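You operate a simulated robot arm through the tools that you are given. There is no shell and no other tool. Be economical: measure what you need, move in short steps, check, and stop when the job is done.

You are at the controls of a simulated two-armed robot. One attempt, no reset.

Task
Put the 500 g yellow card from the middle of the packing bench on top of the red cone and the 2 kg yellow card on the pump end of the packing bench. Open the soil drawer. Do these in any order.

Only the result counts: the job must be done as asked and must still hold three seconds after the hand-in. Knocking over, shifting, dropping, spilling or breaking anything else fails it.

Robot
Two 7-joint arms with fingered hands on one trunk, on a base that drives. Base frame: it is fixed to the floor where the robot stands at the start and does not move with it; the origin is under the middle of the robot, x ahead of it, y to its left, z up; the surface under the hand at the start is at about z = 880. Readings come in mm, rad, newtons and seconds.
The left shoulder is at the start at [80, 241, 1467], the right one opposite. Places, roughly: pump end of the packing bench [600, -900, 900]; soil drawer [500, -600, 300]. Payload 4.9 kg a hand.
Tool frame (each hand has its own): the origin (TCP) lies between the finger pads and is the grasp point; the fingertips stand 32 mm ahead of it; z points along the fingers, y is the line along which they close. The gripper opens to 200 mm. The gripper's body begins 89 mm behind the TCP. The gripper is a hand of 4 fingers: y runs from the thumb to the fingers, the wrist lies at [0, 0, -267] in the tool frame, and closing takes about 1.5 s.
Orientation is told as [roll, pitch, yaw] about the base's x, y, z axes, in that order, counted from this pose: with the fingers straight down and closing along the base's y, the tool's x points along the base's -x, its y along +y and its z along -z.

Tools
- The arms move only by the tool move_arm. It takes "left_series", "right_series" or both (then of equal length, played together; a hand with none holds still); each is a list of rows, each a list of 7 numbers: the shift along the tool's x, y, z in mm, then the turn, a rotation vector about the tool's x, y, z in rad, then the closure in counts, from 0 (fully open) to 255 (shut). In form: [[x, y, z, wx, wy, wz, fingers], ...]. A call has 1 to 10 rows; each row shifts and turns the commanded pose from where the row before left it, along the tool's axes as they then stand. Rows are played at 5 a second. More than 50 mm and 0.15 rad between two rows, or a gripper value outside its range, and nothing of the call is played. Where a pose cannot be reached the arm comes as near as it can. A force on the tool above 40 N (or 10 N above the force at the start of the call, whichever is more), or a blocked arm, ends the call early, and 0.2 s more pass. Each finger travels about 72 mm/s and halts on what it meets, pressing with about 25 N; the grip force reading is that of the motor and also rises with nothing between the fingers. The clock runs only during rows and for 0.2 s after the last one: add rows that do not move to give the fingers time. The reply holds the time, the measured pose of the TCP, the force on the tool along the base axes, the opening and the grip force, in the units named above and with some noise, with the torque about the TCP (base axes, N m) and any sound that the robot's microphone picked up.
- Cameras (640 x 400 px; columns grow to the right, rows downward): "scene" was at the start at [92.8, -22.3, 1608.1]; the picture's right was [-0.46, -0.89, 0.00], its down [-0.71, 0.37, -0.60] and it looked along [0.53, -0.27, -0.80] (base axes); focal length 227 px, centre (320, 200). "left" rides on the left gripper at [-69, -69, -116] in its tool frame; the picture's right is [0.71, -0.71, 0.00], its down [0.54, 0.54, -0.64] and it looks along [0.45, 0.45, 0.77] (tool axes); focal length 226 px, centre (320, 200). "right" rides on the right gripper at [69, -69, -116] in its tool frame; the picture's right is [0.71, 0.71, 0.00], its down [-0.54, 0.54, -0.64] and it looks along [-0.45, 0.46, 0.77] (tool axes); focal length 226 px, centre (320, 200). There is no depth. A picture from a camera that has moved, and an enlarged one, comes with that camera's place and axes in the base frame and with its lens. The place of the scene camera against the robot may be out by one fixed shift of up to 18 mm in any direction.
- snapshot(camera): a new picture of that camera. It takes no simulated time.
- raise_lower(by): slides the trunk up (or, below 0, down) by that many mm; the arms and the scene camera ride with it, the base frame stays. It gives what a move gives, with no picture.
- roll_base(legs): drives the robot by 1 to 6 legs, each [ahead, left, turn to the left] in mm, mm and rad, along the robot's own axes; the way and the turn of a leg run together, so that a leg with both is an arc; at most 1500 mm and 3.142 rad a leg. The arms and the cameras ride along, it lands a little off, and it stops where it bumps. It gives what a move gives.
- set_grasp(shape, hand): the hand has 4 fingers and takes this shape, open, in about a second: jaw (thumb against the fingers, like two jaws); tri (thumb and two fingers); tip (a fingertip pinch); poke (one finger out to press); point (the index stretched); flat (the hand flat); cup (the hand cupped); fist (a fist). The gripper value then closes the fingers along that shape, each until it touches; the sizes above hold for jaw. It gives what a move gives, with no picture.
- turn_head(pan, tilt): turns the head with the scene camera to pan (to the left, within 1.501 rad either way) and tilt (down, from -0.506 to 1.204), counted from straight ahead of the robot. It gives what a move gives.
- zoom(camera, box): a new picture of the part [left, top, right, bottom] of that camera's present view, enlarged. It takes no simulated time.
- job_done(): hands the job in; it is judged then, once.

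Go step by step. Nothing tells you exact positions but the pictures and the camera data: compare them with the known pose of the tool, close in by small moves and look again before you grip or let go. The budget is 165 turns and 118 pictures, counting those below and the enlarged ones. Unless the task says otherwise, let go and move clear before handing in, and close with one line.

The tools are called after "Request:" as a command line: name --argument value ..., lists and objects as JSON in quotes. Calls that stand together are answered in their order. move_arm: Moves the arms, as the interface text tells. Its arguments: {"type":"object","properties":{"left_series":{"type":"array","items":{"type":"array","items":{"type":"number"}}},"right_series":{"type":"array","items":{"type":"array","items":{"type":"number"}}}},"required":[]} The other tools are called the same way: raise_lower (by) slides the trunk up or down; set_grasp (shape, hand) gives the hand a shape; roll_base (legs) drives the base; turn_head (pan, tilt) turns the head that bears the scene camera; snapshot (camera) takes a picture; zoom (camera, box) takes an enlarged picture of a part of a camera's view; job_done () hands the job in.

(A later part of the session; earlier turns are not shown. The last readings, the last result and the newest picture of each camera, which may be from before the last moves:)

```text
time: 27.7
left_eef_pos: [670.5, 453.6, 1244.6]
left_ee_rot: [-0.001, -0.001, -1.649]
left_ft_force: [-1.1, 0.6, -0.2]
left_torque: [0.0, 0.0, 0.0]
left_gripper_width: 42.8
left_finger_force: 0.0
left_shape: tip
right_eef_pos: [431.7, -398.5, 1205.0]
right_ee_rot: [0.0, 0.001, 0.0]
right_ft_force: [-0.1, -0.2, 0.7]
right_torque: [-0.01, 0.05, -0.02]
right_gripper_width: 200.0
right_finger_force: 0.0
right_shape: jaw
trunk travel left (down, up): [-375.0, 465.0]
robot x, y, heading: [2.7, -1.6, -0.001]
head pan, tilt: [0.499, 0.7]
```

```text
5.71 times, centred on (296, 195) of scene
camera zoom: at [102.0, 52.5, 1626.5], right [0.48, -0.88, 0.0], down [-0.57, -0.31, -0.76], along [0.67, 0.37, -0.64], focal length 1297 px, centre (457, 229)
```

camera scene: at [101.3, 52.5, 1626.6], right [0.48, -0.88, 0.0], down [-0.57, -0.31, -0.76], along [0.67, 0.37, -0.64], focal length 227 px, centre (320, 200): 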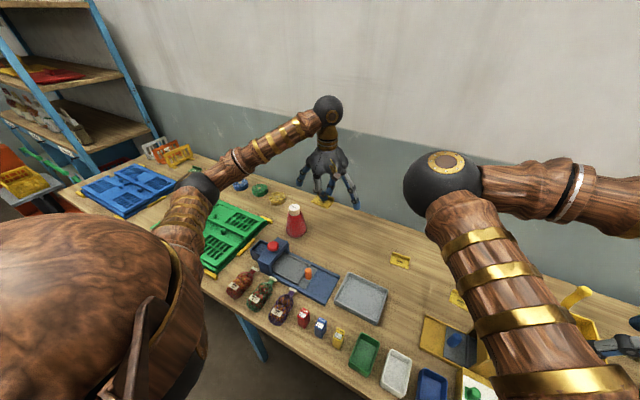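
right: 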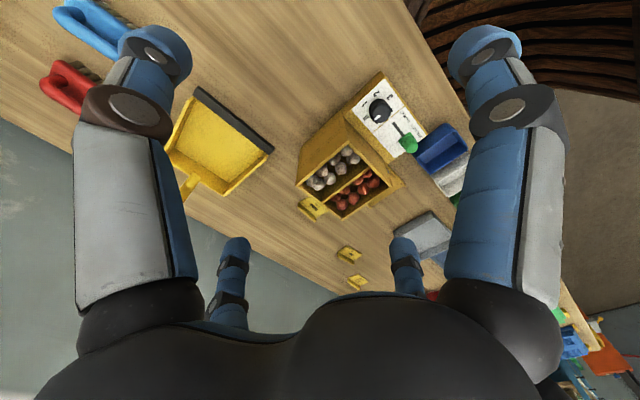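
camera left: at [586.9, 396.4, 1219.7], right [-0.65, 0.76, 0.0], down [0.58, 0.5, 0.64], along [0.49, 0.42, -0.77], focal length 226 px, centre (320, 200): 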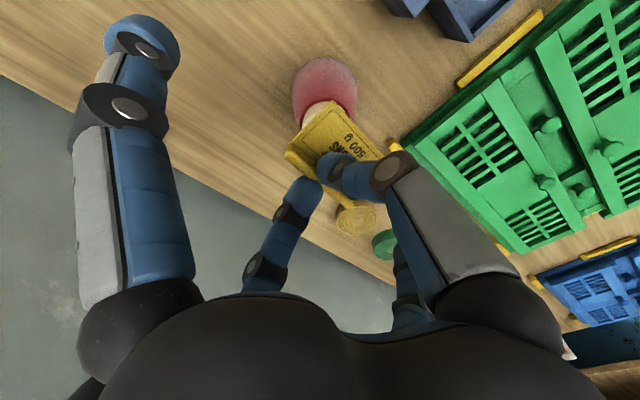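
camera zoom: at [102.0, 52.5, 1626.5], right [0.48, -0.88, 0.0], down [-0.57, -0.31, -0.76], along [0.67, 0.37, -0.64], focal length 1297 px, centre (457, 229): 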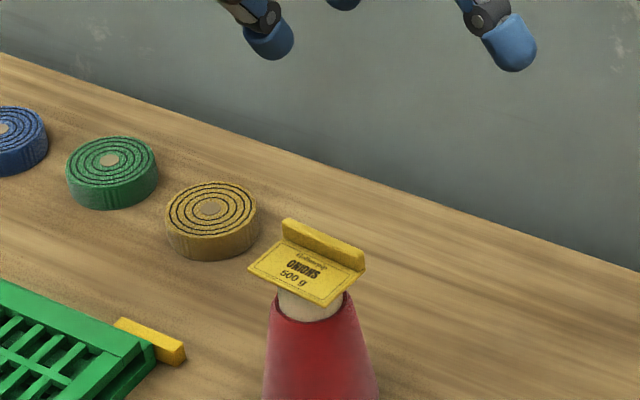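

The 500 g card sits on the cone. Next is the 2 kg card with the right hand, so I'll take the tip shape and move above it.

Request:
set_grasp --hand "right" --shape "tip"

Request:
move_arm --right_series '[[-38, 30, 0, 0, 0, 0, 100], [-38, 30, 0, 0, 0, 0, 100], [-38, 30, 0, 0, 0, 0, 100], [-38, 30, 0, 0, 0, 0, 100], [-38, 30, 0, 0, 0, 0, 100], [-38, 30, 0, 0, 0, 0, 100], [0, 0, 0, 0, 0, -0.14, 100], [0, 0, 0, 0, 0, -0.14, 100], [0, 0, 0, 0, 0, -0.14, 100], [0, 0, 0, 0, 0, -0.14, 100]]'

Request:
move_arm --right_series '[[0, 0, 0, 0, 0, -0.14, 100], [0, 0, 0, 0, 0, -0.14, 100], [0, 0, 0, 0, 0, -0.14, 100], [0, 0, 0, 0, 0, -0.14, 100], [0, 0, 0, 0, 0, -0.14, 100], [0, 0, 0, 0, 0, -0.14, 100], [0, 0, 0, 0, 0, 0, 100]]'

Request:
snapshot --camera "right"

Request:
turn_head --pan -0.3 --tilt 0.7

Request:
snapshot --camera "scene"

```text
time: 28.6
left_eef_pos: [670.5, 452.2, 1242.6]
left_ee_rot: [0.001, 0.0, -1.648]
left_ft_force: [0.0, 0.8, -0.1]
left_torque: [0.04, 0.03, 0.0]
left_gripper_width: 42.8
left_finger_force: 0.1
left_shape: tip
right_eef_pos: [431.5, -397.8, 1206.1]
right_ee_rot: [0.0, 0.001, 0.001]
right_ft_force: [0.8, 0.7, -0.9]
right_torque: [-0.04, -0.03, -0.03]
right_gripper_width: 199.6
right_finger_force: 0.1
right_shape: tip
trunk travel left (down, up): [-375.0, 465.0]
robot x, y, heading: [1.6, 0.5, -0.002]
head pan, tilt: [0.499, 0.7]
```

```text
time: 30.8
left_eef_pos: [670.5, 453.0, 1244.0]
left_ee_rot: [-0.001, -0.001, -1.649]
left_ft_force: [0.4, -0.1, 0.2]
left_torque: [0.04, -0.03, -0.01]
left_gripper_width: 42.7
left_finger_force: 0.1
left_shape: tip
right_eef_pos: [658.2, -217.9, 1206.6]
right_ee_rot: [-0.001, 0.002, 0.565]
right_ft_force: [0.3, 0.1, -0.8]
right_torque: [0.02, 0.0, -0.02]
right_gripper_width: 122.2
right_finger_force: 0.0
right_shape: tip
trunk travel left (down, up): [-375.0, 465.0]
robot x, y, heading: [0.5, 2.3, -0.0]
head pan, tilt: [0.499, 0.7]
```

```text
time: 32.4
left_eef_pos: [670.4, 453.7, 1243.2]
left_ee_rot: [-0.001, 0.0, -1.647]
left_ft_force: [0.4, 0.1, -0.1]
left_torque: [0.04, 0.02, -0.02]
left_gripper_width: 42.9
left_finger_force: 0.1
left_shape: tip
right_eef_pos: [658.2, -218.0, 1206.2]
right_ee_rot: [0.002, 0.001, 1.403]
right_ft_force: [-0.3, 0.4, 0.1]
right_torque: [-0.03, -0.02, -0.02]
right_gripper_width: 122.0
right_finger_force: 0.1
right_shape: tip
trunk travel left (down, up): [-375.0, 465.0]
robot x, y, heading: [0.8, -0.2, 0.003]
head pan, tilt: [0.499, 0.7]
```

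```text
84 pictures are left
camera right: at [715.8, -296.3, 1320.6], right [-0.82, -0.58, 0.0], down [-0.44, 0.62, 0.64], along [-0.37, 0.52, -0.76], focal length 226 px, centre (320, 200)
```

right: 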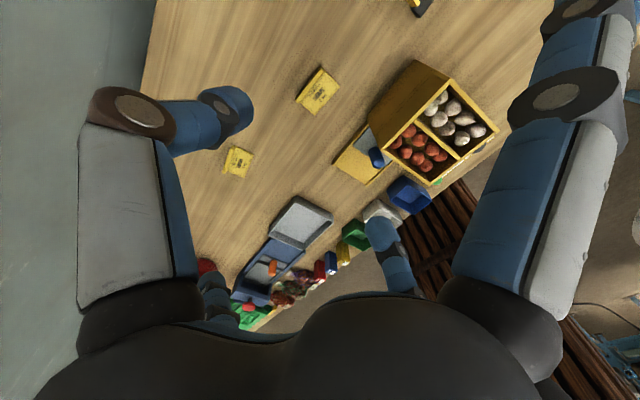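

```text
time: 33.5
left_eef_pos: [669.2, 453.0, 1243.3]
left_ee_rot: [0.0, 0.001, -1.649]
left_ft_force: [0.1, 0.3, -0.6]
left_torque: [0.0, -0.04, -0.04]
left_gripper_width: 42.9
left_finger_force: 0.1
left_shape: tip
right_eef_pos: [658.3, -218.4, 1204.9]
right_ee_rot: [0.001, 0.001, 1.402]
right_ft_force: [0.8, -0.2, -0.1]
right_torque: [0.0, 0.01, -0.01]
right_gripper_width: 122.3
right_finger_force: 0.1
right_shape: tip
trunk travel left (down, up): [-375.0, 465.0]
robot x, y, heading: [-0.8, -3.2, 0.0]
head pan, tilt: [-0.3, 0.7]
```

```text
83 pictures are left
camera scene: at [108.3, -13.6, 1626.5], right [-0.29, -0.96, 0.0], down [-0.62, 0.19, -0.76], along [0.73, -0.23, -0.64], focal length 227 px, centre (320, 200)
```

scene: 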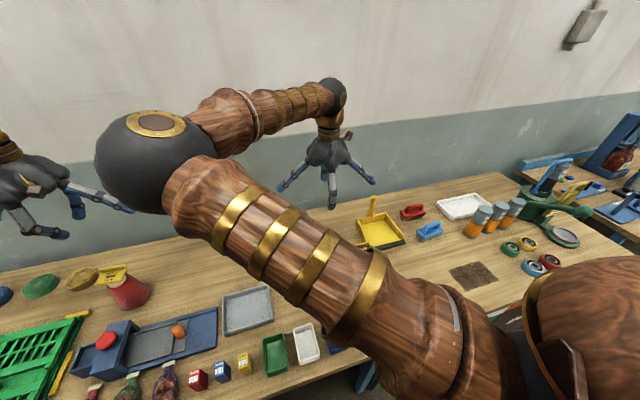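

Request:
zoom --camera "right" --box '[280, 40, 376, 100]'

Request:
zoom --camera "right" --box '[210, 40, 510, 228]'

```text
6.67 times, centred on (328, 70) of right
camera zoom: at [715.7, -296.5, 1320.7], right [-0.82, -0.58, 0.0], down [-0.44, 0.62, 0.64], along [-0.37, 0.53, -0.77], focal length 1507 px, centre (267, 1067)
```

zoom: 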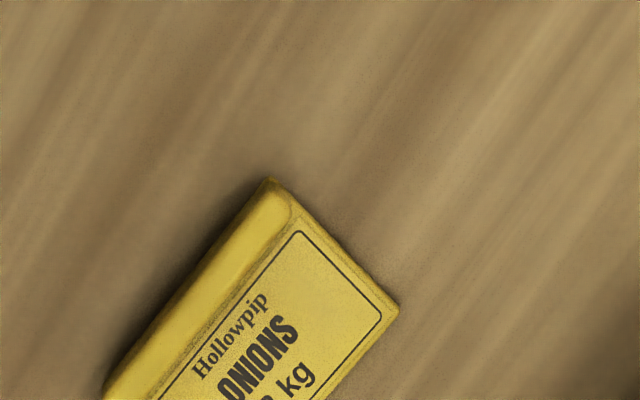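

```text
2.13 times, centred on (360, 134) of right
camera zoom: at [715.7, -296.5, 1320.7], right [-0.82, -0.58, 0.0], down [-0.44, 0.62, 0.64], along [-0.37, 0.53, -0.77], focal length 481 px, centre (235, 340)
```

zoom: 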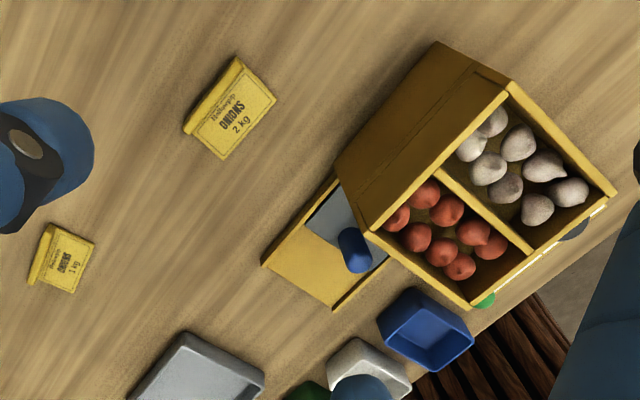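

The crate's back wall is at x≈550, so it's clear. The lip of the 2 kg card is at about (674, -202). I'll align and descend to just above it.

Request:
move_arm --right_series '[[0, 0, 0, 0, 0, -0.09, 130], [-17, -15, 0, 0, 0, 0, 150], [0, 0, 48, 0, 0, 0, 160], [0, 0, 48, 0, 0, 0, 160], [0, 0, 48, 0, 0, 0, 160], [0, 0, 48, 0, 0, 0, 160], [0, 0, 35, 0, 0, 0, 160], [0, 0, 0, 0, 0, 0, 160]]'

Request:
snapshot --camera "right"

```text
time: 35.4
left_eef_pos: [669.8, 453.9, 1244.1]
left_ee_rot: [0.001, 0.0, -1.649]
left_ft_force: [-0.5, -0.1, 0.0]
left_torque: [0.01, -0.02, 0.03]
left_gripper_width: 42.9
left_finger_force: 0.0
left_shape: tip
right_eef_pos: [673.2, -201.5, 979.5]
right_ee_rot: [0.002, -0.001, 1.491]
right_ft_force: [-0.2, 0.2, 0.0]
right_torque: [0.02, 0.0, 0.03]
right_gripper_width: 74.9
right_finger_force: 0.1
right_shape: tip
trunk travel left (down, up): [-375.0, 465.0]
robot x, y, heading: [-1.1, 0.9, 0.003]
head pan, tilt: [-0.3, 0.7]
```

```text
80 pictures are left
camera right: at [736.9, -274.6, 1094.6], right [-0.76, -0.65, 0.0], down [-0.5, 0.58, 0.64], along [-0.42, 0.49, -0.77], focal length 226 px, centre (320, 200)
```

right: 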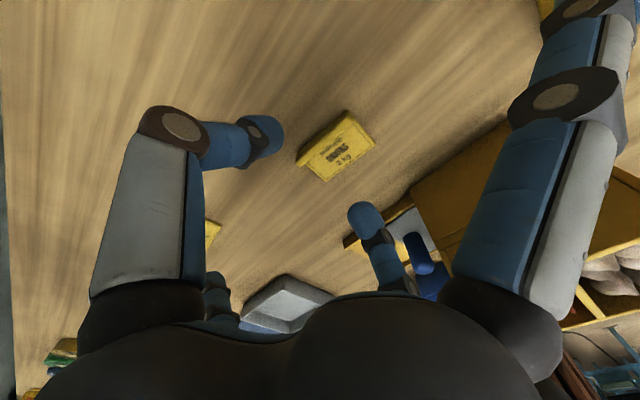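

Request:
move_arm --right_series '[[5, -5, 0, 0, 0, 0, 170], [0, 0, 30, 0, 0, 0, 185], [0, 0, 23, 0, 0, 0, 190], [0, 0, 0, 0, 0, 0, 190]]'

Request:
zoom --camera "right" --box '[224, 90, 416, 210]'

```text
time: 36.4
left_eef_pos: [669.5, 452.9, 1244.6]
left_ee_rot: [-0.001, 0.0, -1.649]
left_ft_force: [-0.5, 0.4, -0.2]
left_torque: [-0.04, 0.0, 0.0]
left_gripper_width: 43.0
left_finger_force: 0.0
left_shape: tip
right_eef_pos: [677.3, -209.4, 923.5]
right_ee_rot: [0.001, 0.0, 1.494]
right_ft_force: [1.0, 0.2, -0.2]
right_torque: [0.0, -0.02, 0.0]
right_gripper_width: 51.2
right_finger_force: 0.2
right_shape: tip
trunk travel left (down, up): [-375.0, 465.0]
robot x, y, heading: [2.1, 1.6, 0.001]
head pan, tilt: [-0.3, 0.7]
```

```text
3.33 times, centred on (320, 150) of right
camera zoom: at [741.9, -281.2, 1039.8], right [-0.76, -0.65, 0.0], down [-0.5, 0.58, 0.64], along [-0.42, 0.49, -0.77], focal length 754 px, centre (320, 367)
```

zoom: 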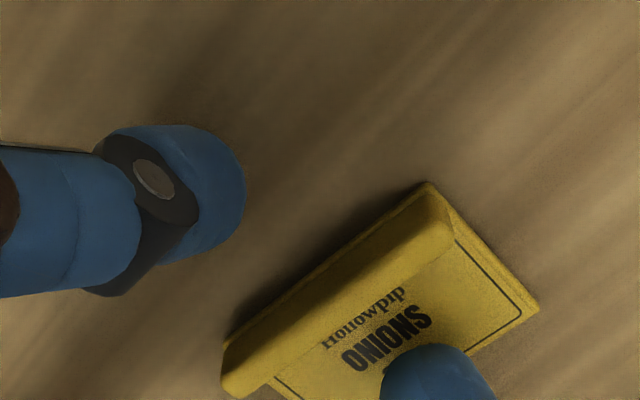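

Aligned. Lower 3 mm and close.

Request:
move_arm --right_series '[[0, 0, 3, 0, 0, 0, 190], [0, 0, 0, 0, 0, 0, 255], [0, 0, 0, 0, 0, 0, 255], [0, 0, 0, 0, 0, 0, 255], [0, 0, 0, 0, 0, 0, 255]]'

Request:
zoom --camera "right" --box '[224, 90, 416, 210]'

```text
time: 37.5
left_eef_pos: [670.9, 453.2, 1243.6]
left_ee_rot: [0.0, 0.001, -1.65]
left_ft_force: [0.6, 0.3, -0.3]
left_torque: [-0.01, -0.02, -0.03]
left_gripper_width: 43.2
left_finger_force: 0.1
left_shape: tip
right_eef_pos: [677.7, -208.2, 921.6]
right_ee_rot: [0.003, -0.001, 1.493]
right_ft_force: [-0.2, 0.5, -0.1]
right_torque: [0.0, 0.04, -0.01]
right_gripper_width: 3.8
right_finger_force: 25.7
right_shape: tip
trunk travel left (down, up): [-375.0, 465.0]
robot x, y, heading: [4.1, -2.8, -0.006]
head pan, tilt: [-0.3, 0.7]
```

```text
3.33 times, centred on (320, 150) of right
camera zoom: at [742.3, -280.7, 1036.8], right [-0.76, -0.65, 0.0], down [-0.5, 0.58, 0.64], along [-0.42, 0.49, -0.77], focal length 754 px, centre (320, 367)
```

zoom: 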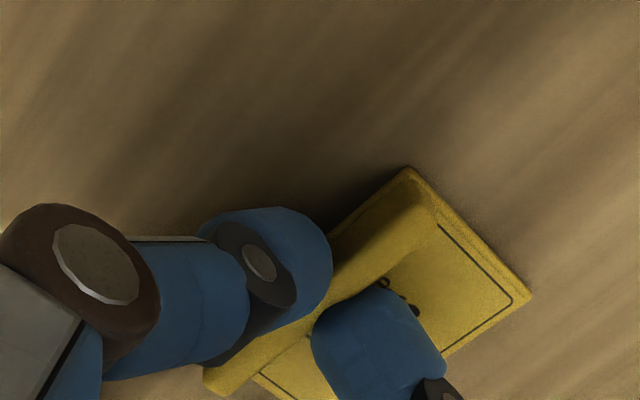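

Gripped. Lift, then survey the pump end.

Request:
move_arm --right_series '[[0, 0, -15, 0, 0, 0, 255], [0, 0, -45, 0, 0, 0, 255], [0, 0, -45, 0, 0, 0, 255], [0, 0, -45, 0, 0, 0, 255], [0, 0, -45, 0, 0, 0, 255], [0, 0, -45, 0, 0, 0, 255], [0, 0, 0, 0, 0, 0, 255]]'

Request:
turn_head --pan -0.9 --tilt 0.5

Request:
zoom --camera "scene" --box '[200, 100, 520, 300]'

Request:
snapshot --camera "right"

```text
time: 39.1
left_eef_pos: [670.9, 452.7, 1243.7]
left_ee_rot: [0.002, 0.001, -1.649]
left_ft_force: [0.4, -0.4, -0.5]
left_torque: [-0.02, -0.03, 0.02]
left_gripper_width: 42.9
left_finger_force: 0.0
left_shape: tip
right_eef_pos: [678.6, -205.7, 1162.2]
right_ee_rot: [0.004, 0.0, 1.493]
right_ft_force: [1.0, -1.1, -0.3]
right_torque: [0.01, -0.03, 0.01]
right_gripper_width: 3.6
right_finger_force: 24.3
right_shape: tip
trunk travel left (down, up): [-375.0, 465.0]
robot x, y, heading: [2.3, 0.9, -0.005]
head pan, tilt: [-0.3, 0.7]
```

```text
time: 40.1
left_eef_pos: [670.7, 452.8, 1243.7]
left_ee_rot: [0.0, 0.0, -1.65]
left_ft_force: [-0.2, -0.2, -0.5]
left_torque: [-0.02, -0.02, 0.0]
left_gripper_width: 43.0
left_finger_force: 0.1
left_shape: tip
right_eef_pos: [679.4, -207.6, 1162.6]
right_ee_rot: [0.0, -0.001, 1.491]
right_ft_force: [0.0, -0.5, 0.6]
right_torque: [-0.01, -0.01, -0.01]
right_gripper_width: 3.5
right_finger_force: 25.4
right_shape: tip
trunk travel left (down, up): [-375.0, 465.0]
robot x, y, heading: [-2.1, 1.0, -0.001]
head pan, tilt: [-0.901, 0.499]
```

```text
2.00 times, centred on (360, 200) of scene
camera zoom: at [83.5, -59.8, 1644.3], right [-0.78, -0.62, 0.0], down [-0.3, 0.38, -0.88], along [0.55, -0.69, -0.48], focal length 454 px, centre (240, 200)
```

zoom: 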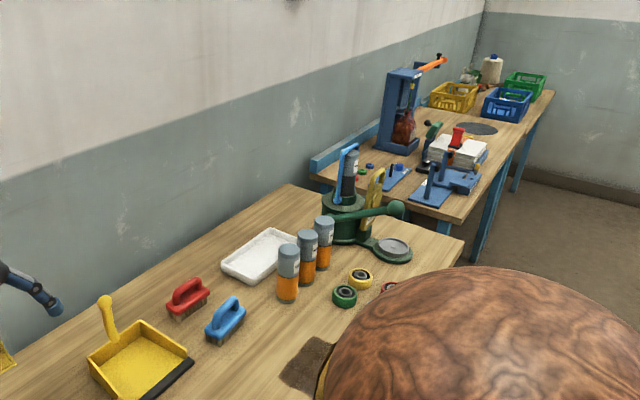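

```text
76 pictures are left
camera right: at [743.0, -279.8, 1277.8], right [-0.76, -0.65, 0.0], down [-0.5, 0.58, 0.64], along [-0.42, 0.49, -0.77], focal length 226 px, centre (320, 200)
```

right: 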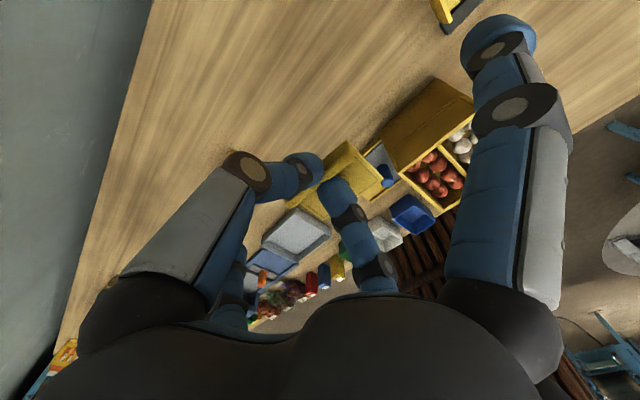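

The card is held. I'll drive to the right about 400 mm to bring the pump end within reach and look again.

Request:
roll_base --legs '[[0, -400, 0]]'

Request:
snapshot --camera "scene"

Request:
snapshot --camera "right"

```text
time: 42.7
left_eef_pos: [632.1, 123.4, 1244.5]
left_ee_rot: [0.0, -0.001, -1.59]
left_ft_force: [-0.5, -0.9, 0.0]
left_torque: [0.03, 0.02, -0.02]
left_gripper_width: 43.0
left_finger_force: 0.0
left_shape: tip
right_eef_pos: [677.3, -536.2, 1161.7]
right_ee_rot: [0.003, -0.002, 1.55]
right_ft_force: [-0.4, -0.1, 0.0]
right_torque: [0.02, 0.02, -0.01]
right_gripper_width: 3.8
right_finger_force: 24.6
right_shape: tip
trunk travel left (down, up): [-375.0, 465.0]
robot x, y, heading: [-11.5, -368.7, 0.056]
head pan, tilt: [-0.901, 0.499]
stopped in leg 1: the robot was blocked; the commanded pose is now the measured one
```

```text
75 pictures are left
camera scene: at [75.9, -423.8, 1644.2], right [-0.75, -0.66, 0.0], down [-0.32, 0.36, -0.88], along [0.58, -0.66, -0.48], focal length 227 px, centre (320, 200)
```

scene: 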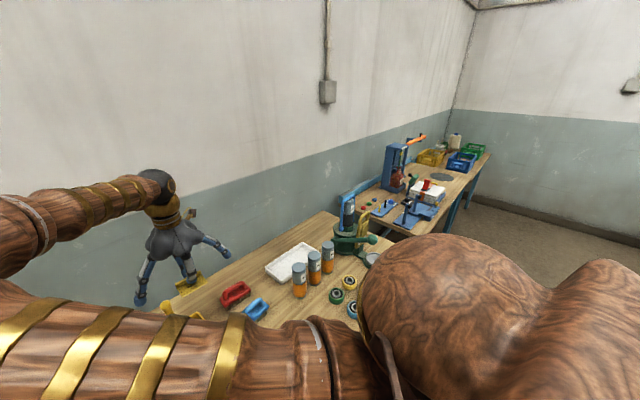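

```text
74 pictures are left
camera right: at [746.2, -605.0, 1276.6], right [-0.72, -0.69, 0.0], down [-0.53, 0.55, 0.65], along [-0.45, 0.46, -0.76], focal length 226 px, centre (320, 200)
```

right: 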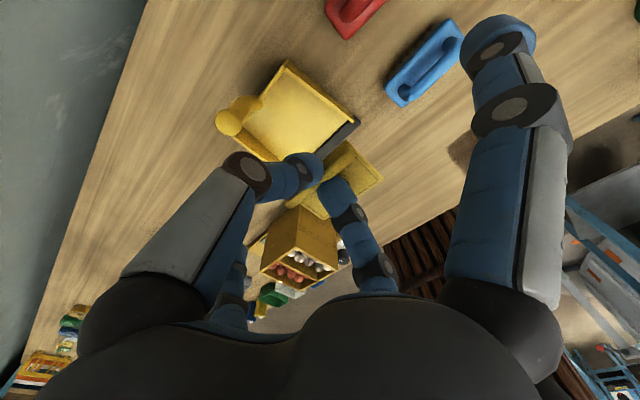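

The base bumped something on the right. I'll look down to see what it is.

Request:
turn_head --pan -1.5 --tilt 1.0

Request:
snapshot --camera "scene"

Request:
turn_head --pan 0.0 --tilt 1.2

Request:
snapshot --camera "scene"

Request:
zoom --camera "right" --box '[540, 100, 640, 400]'

```text
time: 43.7
left_eef_pos: [631.7, 124.3, 1243.5]
left_ee_rot: [0.002, 0.0, -1.592]
left_ft_force: [0.5, 0.3, 0.1]
left_torque: [0.03, -0.01, 0.01]
left_gripper_width: 42.9
left_finger_force: 0.0
left_shape: tip
right_eef_pos: [676.8, -533.6, 1161.7]
right_ee_rot: [0.0, 0.0, 1.551]
right_ft_force: [0.0, -0.5, -0.5]
right_torque: [-0.05, 0.0, 0.0]
right_gripper_width: 3.8
right_finger_force: 25.3
right_shape: tip
trunk travel left (down, up): [-375.0, 465.0]
robot x, y, heading: [-12.1, -366.9, 0.051]
head pan, tilt: [-1.499, 1.0]
```

```text
73 pictures are left
camera scene: at [23.4, -423.1, 1603.3], right [-0.99, -0.13, 0.0], down [-0.11, 0.83, -0.54], along [0.07, -0.54, -0.84], focal length 227 px, centre (320, 200)
```

scene: 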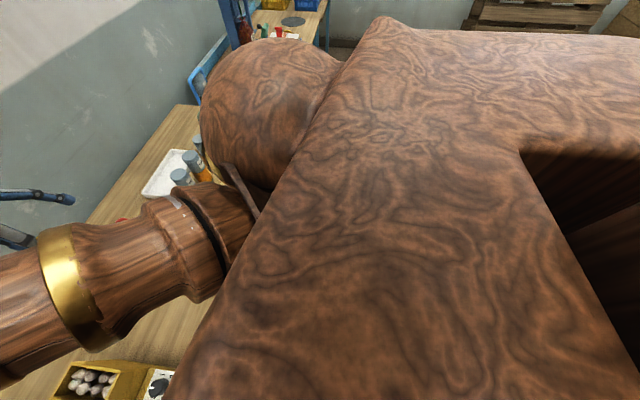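

```text
time: 45.3
left_eef_pos: [631.0, 124.5, 1244.1]
left_ee_rot: [-0.001, 0.0, -1.594]
left_ft_force: [0.2, -0.8, -0.2]
left_torque: [-0.02, -0.03, 0.01]
left_gripper_width: 43.3
left_finger_force: 0.1
left_shape: tip
right_eef_pos: [676.9, -535.0, 1161.8]
right_ee_rot: [0.003, 0.0, 1.551]
right_ft_force: [-1.1, 1.4, -0.1]
right_torque: [-0.01, 0.0, 0.0]
right_gripper_width: 3.6
right_finger_force: 24.9
right_shape: tip
trunk travel left (down, up): [-375.0, 465.0]
robot x, y, heading: [-13.6, -368.5, 0.055]
head pan, tilt: [0.0, 1.201]
```

```text
72 pictures are left
camera scene: at [70.4, -351.4, 1590.6], right [0.06, -1.0, 0.0], down [-0.93, -0.05, -0.36], along [0.36, 0.02, -0.93], focal length 227 px, centre (320, 200)
```

scene: 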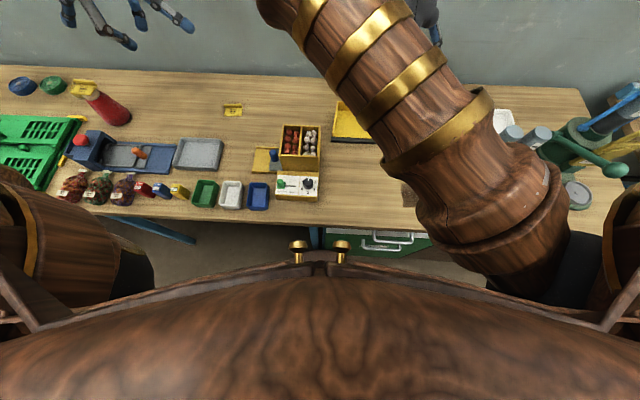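

```text
1.33 times, centred on (590, 250) of right
camera zoom: at [745.5, -604.0, 1277.4], right [-0.72, -0.69, 0.0], down [-0.53, 0.55, 0.64], along [-0.45, 0.46, -0.76], focal length 301 px, centre (-40, 133)
```

zoom: 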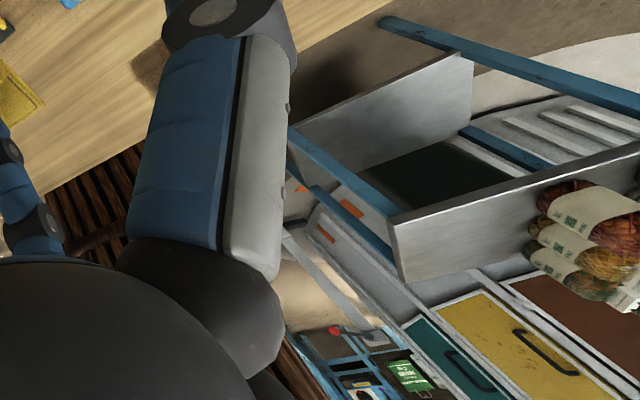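

I'll zoom on the under-bench drawer area visible in front.

Request:
zoom --camera "scene" --box '[280, 190, 480, 290]'

Request:
snapshot --camera "left"

```text
3.20 times, centred on (380, 240) of scene
camera zoom: at [70.4, -351.4, 1590.6], right [0.06, -1.0, 0.0], down [-0.93, -0.05, -0.36], along [0.36, 0.02, -0.93], focal length 726 px, centre (128, 72)
```

zoom: 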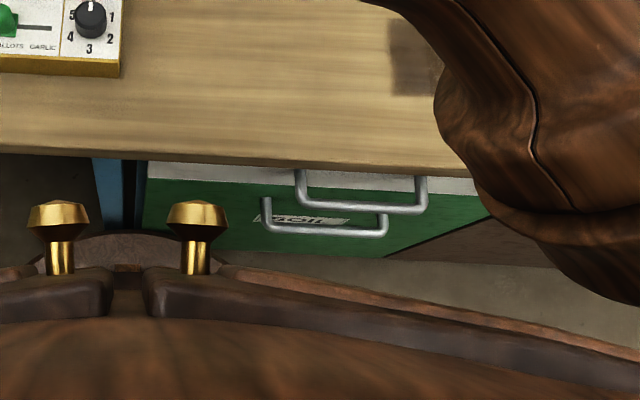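

```text
69 pictures are left
camera left: at [560.5, 56.3, 1360.2], right [-0.69, 0.72, 0.0], down [0.55, 0.53, 0.64], along [0.46, 0.45, -0.77], focal length 226 px, centre (320, 200)
```

left: 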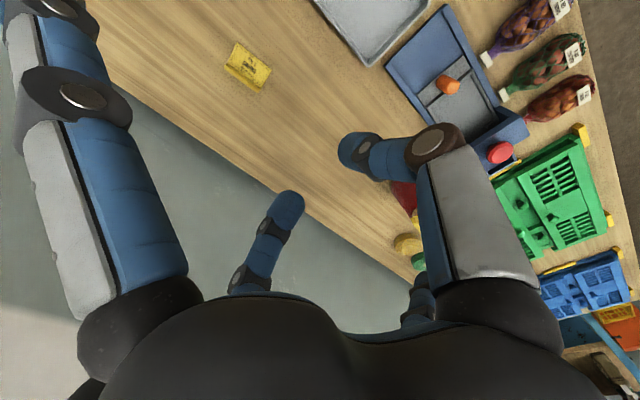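

Below the bench, a green drawer unit (y≈-370…-790, front x≈285) carries the SOIL label. The base nudged its corner. I'll back off, then strafe right.

Request:
roll_base --legs '[[-160, 0, -0.055]]'

Request:
roll_base --legs '[[0, -300, 0]]'

Request:
turn_head --pan -0.5 --tilt 0.9

Request:
snapshot --camera "scene"

Request:
snapshot --camera "right"

```text
time: 46.7
left_eef_pos: [498.8, 83.9, 1242.7]
left_ee_rot: [-0.003, 0.0, -1.643]
left_ft_force: [-0.1, -0.1, -0.3]
left_torque: [-0.03, 0.01, 0.0]
left_gripper_width: 43.3
left_finger_force: 0.0
left_shape: tip
right_eef_pos: [509.0, -574.2, 1161.0]
right_ee_rot: [0.007, 0.0, 1.497]
right_ft_force: [0.7, -0.8, -0.5]
right_torque: [-0.01, 0.04, -0.01]
right_gripper_width: 3.4
right_finger_force: 25.3
right_shape: tip
trunk travel left (down, up): [-375.0, 465.0]
robot x, y, heading: [-171.3, -376.7, 0.005]
head pan, tilt: [0.0, 1.201]
```

```text
time: 48.7
left_eef_pos: [498.2, -214.6, 1243.0]
left_ee_rot: [0.0, 0.0, -1.647]
left_ft_force: [-0.1, 0.0, 0.4]
left_torque: [-0.03, 0.0, 0.0]
left_gripper_width: 42.9
left_finger_force: 0.0
left_shape: tip
right_eef_pos: [507.6, -874.7, 1162.5]
right_ee_rot: [0.001, -0.001, 1.496]
right_ft_force: [-1.3, 0.7, 0.5]
right_torque: [-0.02, 0.02, -0.02]
right_gripper_width: 3.8
right_finger_force: 25.2
right_shape: tip
trunk travel left (down, up): [-375.0, 465.0]
robot x, y, heading: [-172.8, -668.4, -0.001]
head pan, tilt: [0.0, 1.201]
```

```text
time: 49.6
left_eef_pos: [499.5, -217.0, 1244.4]
left_ee_rot: [0.001, 0.0, -1.649]
left_ft_force: [-0.8, 0.2, -0.2]
left_torque: [0.01, 0.01, -0.02]
left_gripper_width: 43.0
left_finger_force: 0.1
left_shape: tip
right_eef_pos: [508.0, -877.8, 1161.3]
right_ee_rot: [0.001, 0.0, 1.495]
right_ft_force: [0.3, 0.2, 0.3]
right_torque: [-0.01, 0.0, -0.02]
right_gripper_width: 3.7
right_finger_force: 25.2
right_shape: tip
trunk travel left (down, up): [-375.0, 465.0]
robot x, y, heading: [-170.1, -671.9, 0.003]
head pan, tilt: [-0.499, 0.901]
```

```text
68 pictures are left
camera scene: at [-77.8, -695.9, 1610.4], right [-0.48, -0.88, 0.0], down [-0.69, 0.37, -0.62], along [0.55, -0.3, -0.78], focal length 227 px, centre (320, 200)
```

scene: 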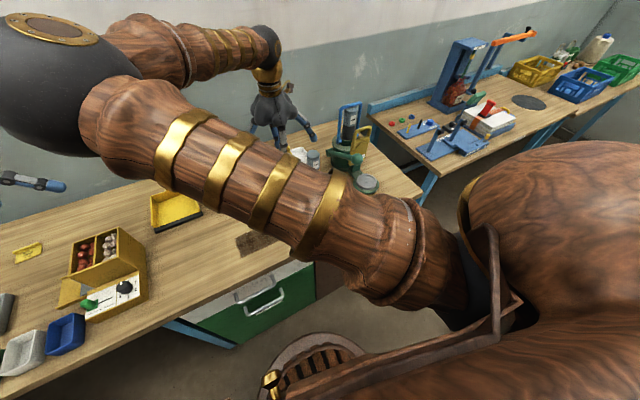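

```text
67 pictures are left
camera right: at [572.4, -949.6, 1277.2], right [-0.76, -0.65, 0.0], down [-0.5, 0.58, 0.64], along [-0.42, 0.49, -0.76], focal length 226 px, centre (320, 200)
```

right: 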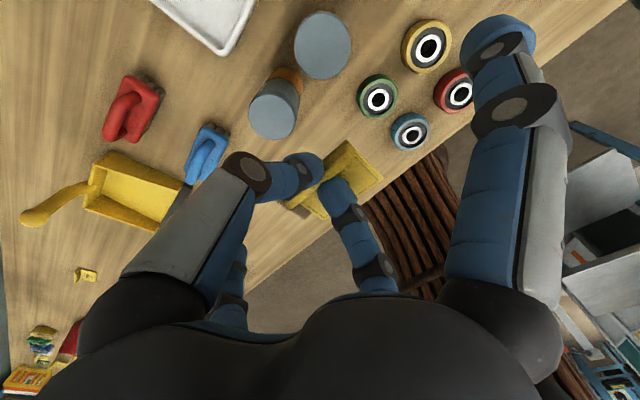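

Clear view. A free spot lies around (345, -815) between the brown mat, the rings and the cans. I'll turn the hand to yaw 0 so the splayed finger points away from everything.

Request:
move_arm --right_series '[[-8, 38, 0, 0, 0, 0, 255], [-8, 38, 0, 0, 0, 0, 255], [-8, 38, 0, 0, 0, 0, 255], [-7, 37, 0, 0, 0, 0, 255], [0, 0, 0, 0, 0, 0.14, 255], [0, 0, 0, 0, 0, 0.14, 255], [0, 0, 0, 0, 0, 0.14, 255], [0, 0, 0, 0, 0, 0.14, 255], [0, 0, 0, 0, 0, 0.14, 255], [0, 0, 0, 0, 0, 0.14, 255]]'

Request:
move_arm --right_series '[[0, 0, 0, 0, 0, 0.14, 255], [0, 0, 0, 0, 0, 0.14, 255], [0, 0, 0, 0, 0, 0.14, 255], [0, 0, 0, 0, 0, 0.14, 255], [0, 0, 0, 0, 0, 0.1, 255], [0, 0, 0, 0, 0, 0, 255]]'

Request:
snapshot --camera "right"

Request:
turn_head --pan -0.3 --tilt 1.0

Request:
snapshot --camera "scene"

```text
time: 50.8
left_eef_pos: [498.9, -216.6, 1245.0]
left_ee_rot: [-0.001, 0.0, -1.648]
left_ft_force: [0.4, 0.0, 0.1]
left_torque: [0.0, -0.03, 0.0]
left_gripper_width: 43.0
left_finger_force: 0.1
left_shape: tip
right_eef_pos: [360.9, -910.9, 1151.7]
right_ee_rot: [0.012, 0.035, 1.275]
right_ft_force: [0.5, 0.3, -0.2]
right_torque: [0.04, -0.01, 0.03]
right_gripper_width: 3.8
right_finger_force: 25.4
right_shape: tip
trunk travel left (down, up): [-375.0, 465.0]
robot x, y, heading: [-170.9, -677.4, 0.001]
head pan, tilt: [-0.499, 0.901]
stopped in row 5 (right hand): the arm was blocked; the commanded pose is now the measured one
```

```text
time: 52.2
left_eef_pos: [498.1, -217.8, 1243.9]
left_ee_rot: [0.001, -0.001, -1.647]
left_ft_force: [0.8, -0.2, 0.4]
left_torque: [0.01, -0.02, 0.01]
left_gripper_width: 43.4
left_finger_force: 0.1
left_shape: tip
right_eef_pos: [362.1, -908.0, 1152.5]
right_ee_rot: [-0.007, 0.029, 0.62]
right_ft_force: [0.4, 0.1, -1.1]
right_torque: [0.0, -0.02, -0.03]
right_gripper_width: 3.5
right_finger_force: 25.1
right_shape: tip
trunk travel left (down, up): [-375.0, 465.0]
robot x, y, heading: [-174.3, -670.2, -0.003]
head pan, tilt: [-0.499, 0.901]
```

```text
66 pictures are left
camera right: at [349.5, -1000.0, 1271.1], right [-0.99, 0.16, 0.02], down [0.14, 0.77, 0.62], along [0.09, 0.62, -0.78], focal length 226 px, centre (320, 200)
```

right: 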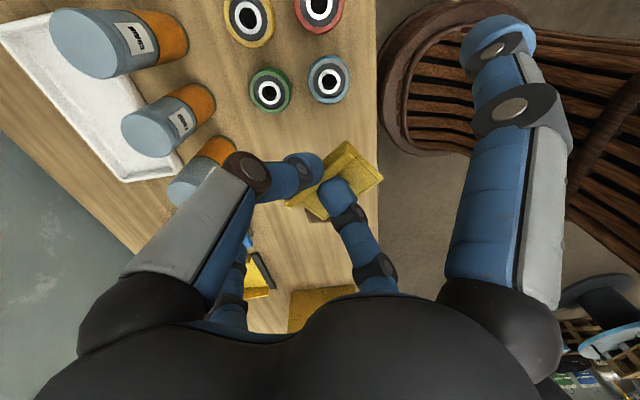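

```text
time: 52.9
left_eef_pos: [499.7, -217.6, 1244.2]
left_ee_rot: [0.0, 0.001, -1.648]
left_ft_force: [-0.6, 0.5, 0.0]
left_torque: [-0.02, 0.01, 0.02]
left_gripper_width: 43.1
left_finger_force: 0.0
left_shape: tip
right_eef_pos: [361.8, -908.2, 1152.8]
right_ee_rot: [-0.009, 0.03, 0.621]
right_ft_force: [-0.3, 0.3, -0.6]
right_torque: [0.0, 0.0, 0.03]
right_gripper_width: 3.5
right_finger_force: 24.9
right_shape: tip
trunk travel left (down, up): [-375.0, 465.0]
robot x, y, heading: [-173.6, -669.3, -0.003]
head pan, tilt: [-0.3, 1.0]
```

```text
65 pictures are left
camera scene: at [-77.4, -680.7, 1603.2], right [-0.3, -0.95, 0.0], down [-0.8, 0.25, -0.54], along [0.52, -0.16, -0.84], focal length 227 px, centre (320, 200)
```

scene: 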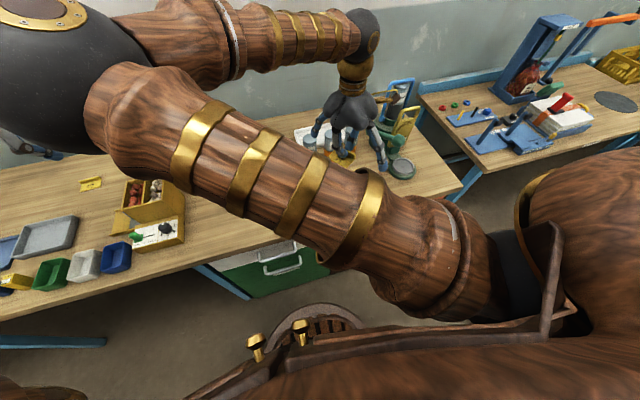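

The arm hit a limit with its elbow crossed in. Standing further left will open the pose, so I'll strafe left, then move the hand right.

Request:
roll_base --legs '[[0, 220, 0]]'

Request:
move_arm --right_series '[[25, -35, 0, 0, 0, 0, 255], [25, -35, 0, 0, 0, 0, 255], [25, -35, 0, 0, 0, 0, 255], [0, 0, 0, 0, 0, 0, 255]]'

```text
time: 54.6
left_eef_pos: [497.4, 1.8, 1243.9]
left_ee_rot: [-0.001, 0.001, -1.643]
left_ft_force: [0.1, 0.1, -0.1]
left_torque: [0.02, 0.0, 0.01]
left_gripper_width: 42.9
left_finger_force: 0.0
left_shape: tip
right_eef_pos: [363.1, -690.4, 1153.5]
right_ee_rot: [-0.008, 0.028, 0.624]
right_ft_force: [0.9, -0.3, 0.9]
right_torque: [0.03, -0.04, 0.03]
right_gripper_width: 3.6
right_finger_force: 25.5
right_shape: tip
trunk travel left (down, up): [-375.0, 465.0]
robot x, y, heading: [-167.2, -455.3, 0.007]
head pan, tilt: [-0.3, 1.0]
```

```text
time: 55.6
left_eef_pos: [498.2, 3.0, 1243.3]
left_ee_rot: [-0.001, 0.0, -1.643]
left_ft_force: [0.6, -0.2, 0.0]
left_torque: [-0.01, 0.01, -0.01]
left_gripper_width: 42.9
left_finger_force: 0.0
left_shape: tip
right_eef_pos: [364.1, -815.6, 1157.2]
right_ee_rot: [-0.008, 0.029, 0.626]
right_ft_force: [0.5, 1.4, -0.5]
right_torque: [-0.03, -0.02, -0.02]
right_gripper_width: 3.7
right_finger_force: 25.5
right_shape: tip
trunk travel left (down, up): [-375.0, 465.0]
robot x, y, heading: [-174.1, -451.2, 0.002]
head pan, tilt: [-0.3, 1.0]
```

Request:
move_arm --right_series '[[0, 0, 0, 0, 0, 0.14, 255], [0, 0, 0, 0, 0, 0.14, 255], [0, 0, 0, 0, 0, 0.14, 255], [0, 0, 0, 0, 0, 0.14, 255], [0, 0, 0, 0, 0, 0.06, 255], [0, 0, 0, -0.008, -0.029, 0, 255], [0, 0, 0, 0, 0, 0, 255]]'

Request:
snapshot --camera "right"

Request:
snapshot --camera "scene"

```text
time: 57.2
left_eef_pos: [496.9, 2.8, 1244.5]
left_ee_rot: [0.001, 0.001, -1.645]
left_ft_force: [-0.9, 0.9, 1.4]
left_torque: [0.04, 0.0, 0.01]
left_gripper_width: 43.1
left_finger_force: 0.1
left_shape: tip
right_eef_pos: [363.3, -816.9, 1156.3]
right_ee_rot: [-0.015, -0.012, 0.006]
right_ft_force: [-0.1, 0.5, -0.6]
right_torque: [0.03, 0.0, 0.0]
right_gripper_width: 3.8
right_finger_force: 25.2
right_shape: tip
trunk travel left (down, up): [-375.0, 465.0]
robot x, y, heading: [-173.1, -453.3, 0.009]
head pan, tilt: [-0.3, 1.0]
```

```text
64 pictures are left
camera right: at [294.6, -882.9, 1272.5], right [-0.71, 0.7, -0.02], down [0.53, 0.55, 0.64], along [0.46, 0.45, -0.77], focal length 226 px, centre (320, 200)
```

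right: 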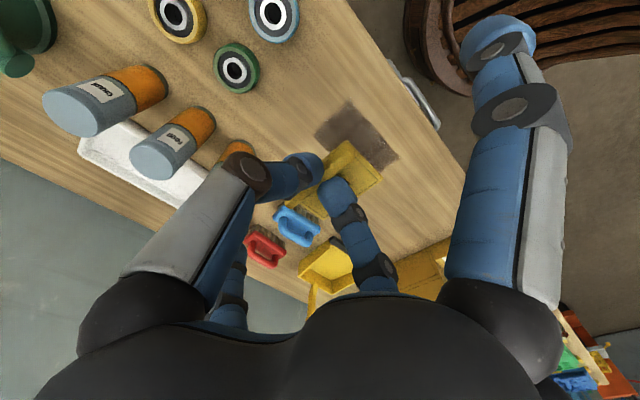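

```text
63 pictures are left
camera scene: at [-77.4, -462.0, 1603.2], right [-0.29, -0.96, 0.0], down [-0.81, 0.25, -0.54], along [0.52, -0.16, -0.84], focal length 227 px, centre (320, 200)
```

scene: 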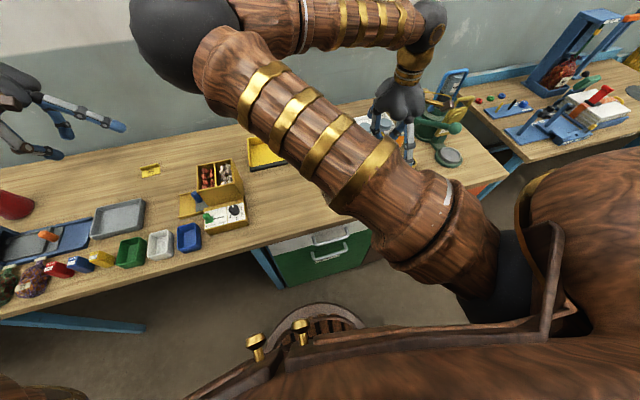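

The gap between mat (edge y≈-775) and rings (edge ≈-897) is free. I'll put the TCP at y≈-840 and descend.

Request:
move_arm --right_series '[[0, -23, 0, 0.015, 0.012, 0, 255], [0, 0, 45, 0, 0, 0, 255], [0, 0, 45, 0, 0, 0, 255], [0, 0, 45, 0, 0, 0, 255], [0, 0, 45, 0, 0, 0, 255], [0, 0, 0, 0, 0, 0, 255]]'

Request:
snapshot --camera "right"

Request:
zoom --camera "scene" --box '[340, 80, 500, 180]'

```text
time: 58.6
left_eef_pos: [496.1, 2.6, 1245.2]
left_ee_rot: [0.0, 0.0, -1.645]
left_ft_force: [0.1, -1.1, 0.0]
left_torque: [-0.02, -0.04, 0.0]
left_gripper_width: 43.2
left_finger_force: 0.1
left_shape: tip
right_eef_pos: [361.2, -846.8, 976.8]
right_ee_rot: [-0.031, 0.002, 0.005]
right_ft_force: [-0.5, 0.0, -0.1]
right_torque: [0.0, 0.02, 0.0]
right_gripper_width: 3.8
right_finger_force: 24.5
right_shape: tip
trunk travel left (down, up): [-375.0, 465.0]
robot x, y, heading: [-172.6, -452.3, 0.001]
head pan, tilt: [-0.3, 1.0]
```

```text
62 pictures are left
camera right: at [294.4, -911.4, 1094.5], right [-0.71, 0.7, -0.02], down [0.54, 0.56, 0.63], along [0.45, 0.43, -0.78], focal length 226 px, centre (320, 200)
```

right: 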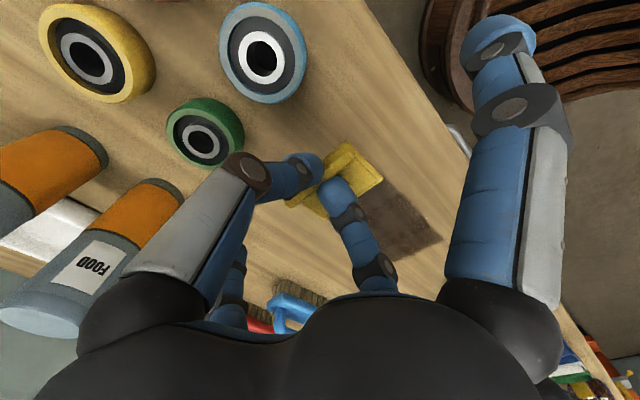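

```text
4.00 times, centred on (420, 130) of scene
camera zoom: at [-78.3, -461.5, 1603.2], right [-0.29, -0.96, 0.0], down [-0.8, 0.25, -0.54], along [0.52, -0.16, -0.84], focal length 908 px, centre (-80, 480)
```

zoom: 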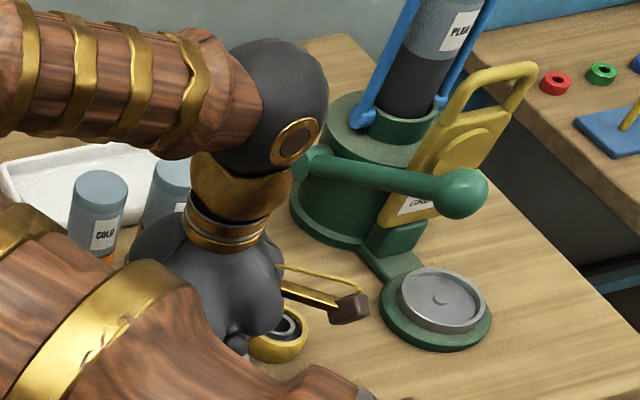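

Request:
move_arm --right_series '[[0, 5, 0, -0.031, 0, 0, 255], [0, 0, 25, 0, 0, 0, 255], [0, 0, 20, 0, 0, 0, 255], [0, 0, 0, 0, 0, 0, 255]]'

Request:
snapshot --camera "right"

```text
time: 59.6
left_eef_pos: [497.2, 3.1, 1244.0]
left_ee_rot: [-0.001, 0.001, -1.643]
left_ft_force: [-0.5, -0.1, -0.5]
left_torque: [0.05, 0.0, -0.03]
left_gripper_width: 43.4
left_finger_force: 0.1
left_shape: tip
right_eef_pos: [362.2, -840.5, 932.0]
right_ee_rot: [0.002, 0.003, 0.002]
right_ft_force: [-1.1, 0.0, 0.7]
right_torque: [0.0, 0.01, -0.03]
right_gripper_width: 3.7
right_finger_force: 24.8
right_shape: tip
trunk travel left (down, up): [-375.0, 465.0]
robot x, y, heading: [-173.4, -450.3, 0.002]
head pan, tilt: [-0.3, 1.0]
```

```text
60 pictures are left
camera right: at [295.0, -908.3, 1047.4], right [-0.71, 0.7, 0.0], down [0.54, 0.54, 0.64], along [0.45, 0.46, -0.77], focal length 226 px, centre (320, 200)
```

right: 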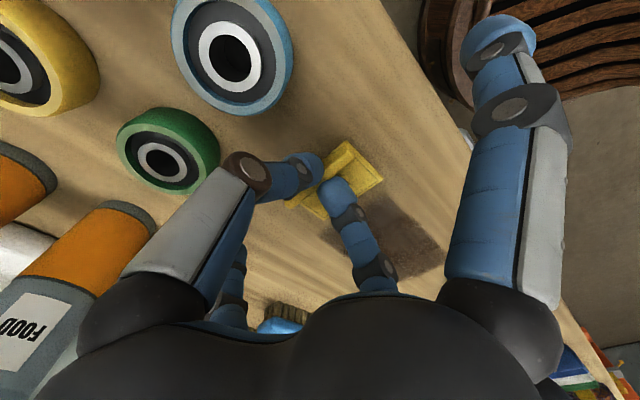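

Request:
move_arm --right_series '[[0, -4, 6, 0, 0, 0, 255], [0, 0, 3, 0, 0, 0, 255], [0, 0, 0, 0, 0, 0, 255]]'

```text
time: 60.4
left_eef_pos: [497.8, 3.4, 1243.8]
left_ee_rot: [0.002, 0.001, -1.644]
left_ft_force: [0.6, -0.3, -0.3]
left_torque: [-0.01, -0.03, 0.01]
left_gripper_width: 43.1
left_finger_force: 0.1
left_shape: tip
right_eef_pos: [363.0, -844.3, 923.3]
right_ee_rot: [0.001, 0.002, 0.005]
right_ft_force: [0.0, 0.7, -0.4]
right_torque: [0.02, -0.01, 0.02]
right_gripper_width: 3.5
right_finger_force: 24.7
right_shape: tip
trunk travel left (down, up): [-375.0, 465.0]
robot x, y, heading: [-169.7, -455.2, 0.005]
head pan, tilt: [-0.3, 1.0]
```

Request:
move_arm --right_series '[[0, 0, 2, 0, 0, 0, 255], [0, 0, 0, 0, 0, 0, 255]]'

```text
time: 61.0
left_eef_pos: [498.4, 3.3, 1244.5]
left_ee_rot: [0.001, 0.0, -1.645]
left_ft_force: [-0.3, 0.0, -0.6]
left_torque: [0.01, 0.0, -0.01]
left_gripper_width: 43.2
left_finger_force: 0.1
left_shape: tip
right_eef_pos: [361.8, -844.1, 920.8]
right_ee_rot: [0.001, 0.002, 0.004]
right_ft_force: [-0.7, 0.1, -0.2]
right_torque: [-0.01, -0.01, 0.05]
right_gripper_width: 3.5
right_finger_force: 24.9
right_shape: tip
trunk travel left (down, up): [-375.0, 465.0]
robot x, y, heading: [-177.2, -455.3, 0.002]
head pan, tilt: [-0.3, 1.0]
```

Request:
move_arm --right_series '[[0, 0, 2, 0, 0, 0, 255], [0, 0, 0, 0, 0, 0, 255]]'

```text
time: 61.6
left_eef_pos: [497.4, 3.5, 1244.3]
left_ee_rot: [0.0, 0.001, -1.644]
left_ft_force: [-0.5, -0.1, -0.3]
left_torque: [-0.01, 0.01, 0.0]
left_gripper_width: 43.0
left_finger_force: 0.0
left_shape: tip
right_eef_pos: [362.6, -842.5, 919.6]
right_ee_rot: [0.001, 0.003, 0.006]
right_ft_force: [1.6, -1.7, 12.7]
right_torque: [-0.03, -0.01, 0.01]
right_gripper_width: 3.9
right_finger_force: 24.9
right_shape: tip
trunk travel left (down, up): [-375.0, 465.0]
robot x, y, heading: [-170.6, -453.8, 0.005]
head pan, tilt: [-0.3, 1.0]
```

Contact. I'll ease up 1.5 mm, open gently, then rise.

Request:
move_arm --right_series '[[0, 0, -1.5, 0, 0, 0, 255], [0, 0, 0, 0, 0, 0, 248], [0, 0, 0, 0, 0, 0, 242], [0, 0, 0, 0, 0, 0, 235], [0, 0, 0, 0, 0, 0, 228], [0, 0, 0, 0, 0, 0, 220], [0, 0, 0, 0, 0, 0, 220]]'

Request:
zoom --camera "right" --box '[224, 90, 416, 210]'

```text
time: 63.2
left_eef_pos: [497.5, 3.4, 1243.5]
left_ee_rot: [-0.002, 0.0, -1.645]
left_ft_force: [0.7, 0.4, 0.2]
left_torque: [0.01, -0.03, -0.02]
left_gripper_width: 43.1
left_finger_force: 0.1
left_shape: tip
right_eef_pos: [363.7, -843.9, 920.1]
right_ee_rot: [0.001, 0.002, 0.006]
right_ft_force: [0.0, -0.3, 0.4]
right_torque: [0.0, 0.02, 0.0]
right_gripper_width: 27.1
right_finger_force: 0.1
right_shape: tip
trunk travel left (down, up): [-375.0, 465.0]
robot x, y, heading: [-167.9, -453.2, 0.001]
head pan, tilt: [-0.3, 1.0]
```

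```text
3.33 times, centred on (320, 150) of right
camera zoom: at [295.3, -912.3, 1035.5], right [-0.71, 0.7, 0.0], down [0.54, 0.54, 0.64], along [0.45, 0.46, -0.77], focal length 754 px, centre (320, 367)
```

zoom: 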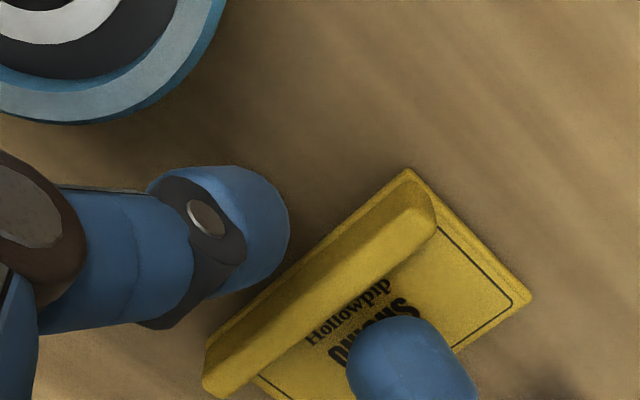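

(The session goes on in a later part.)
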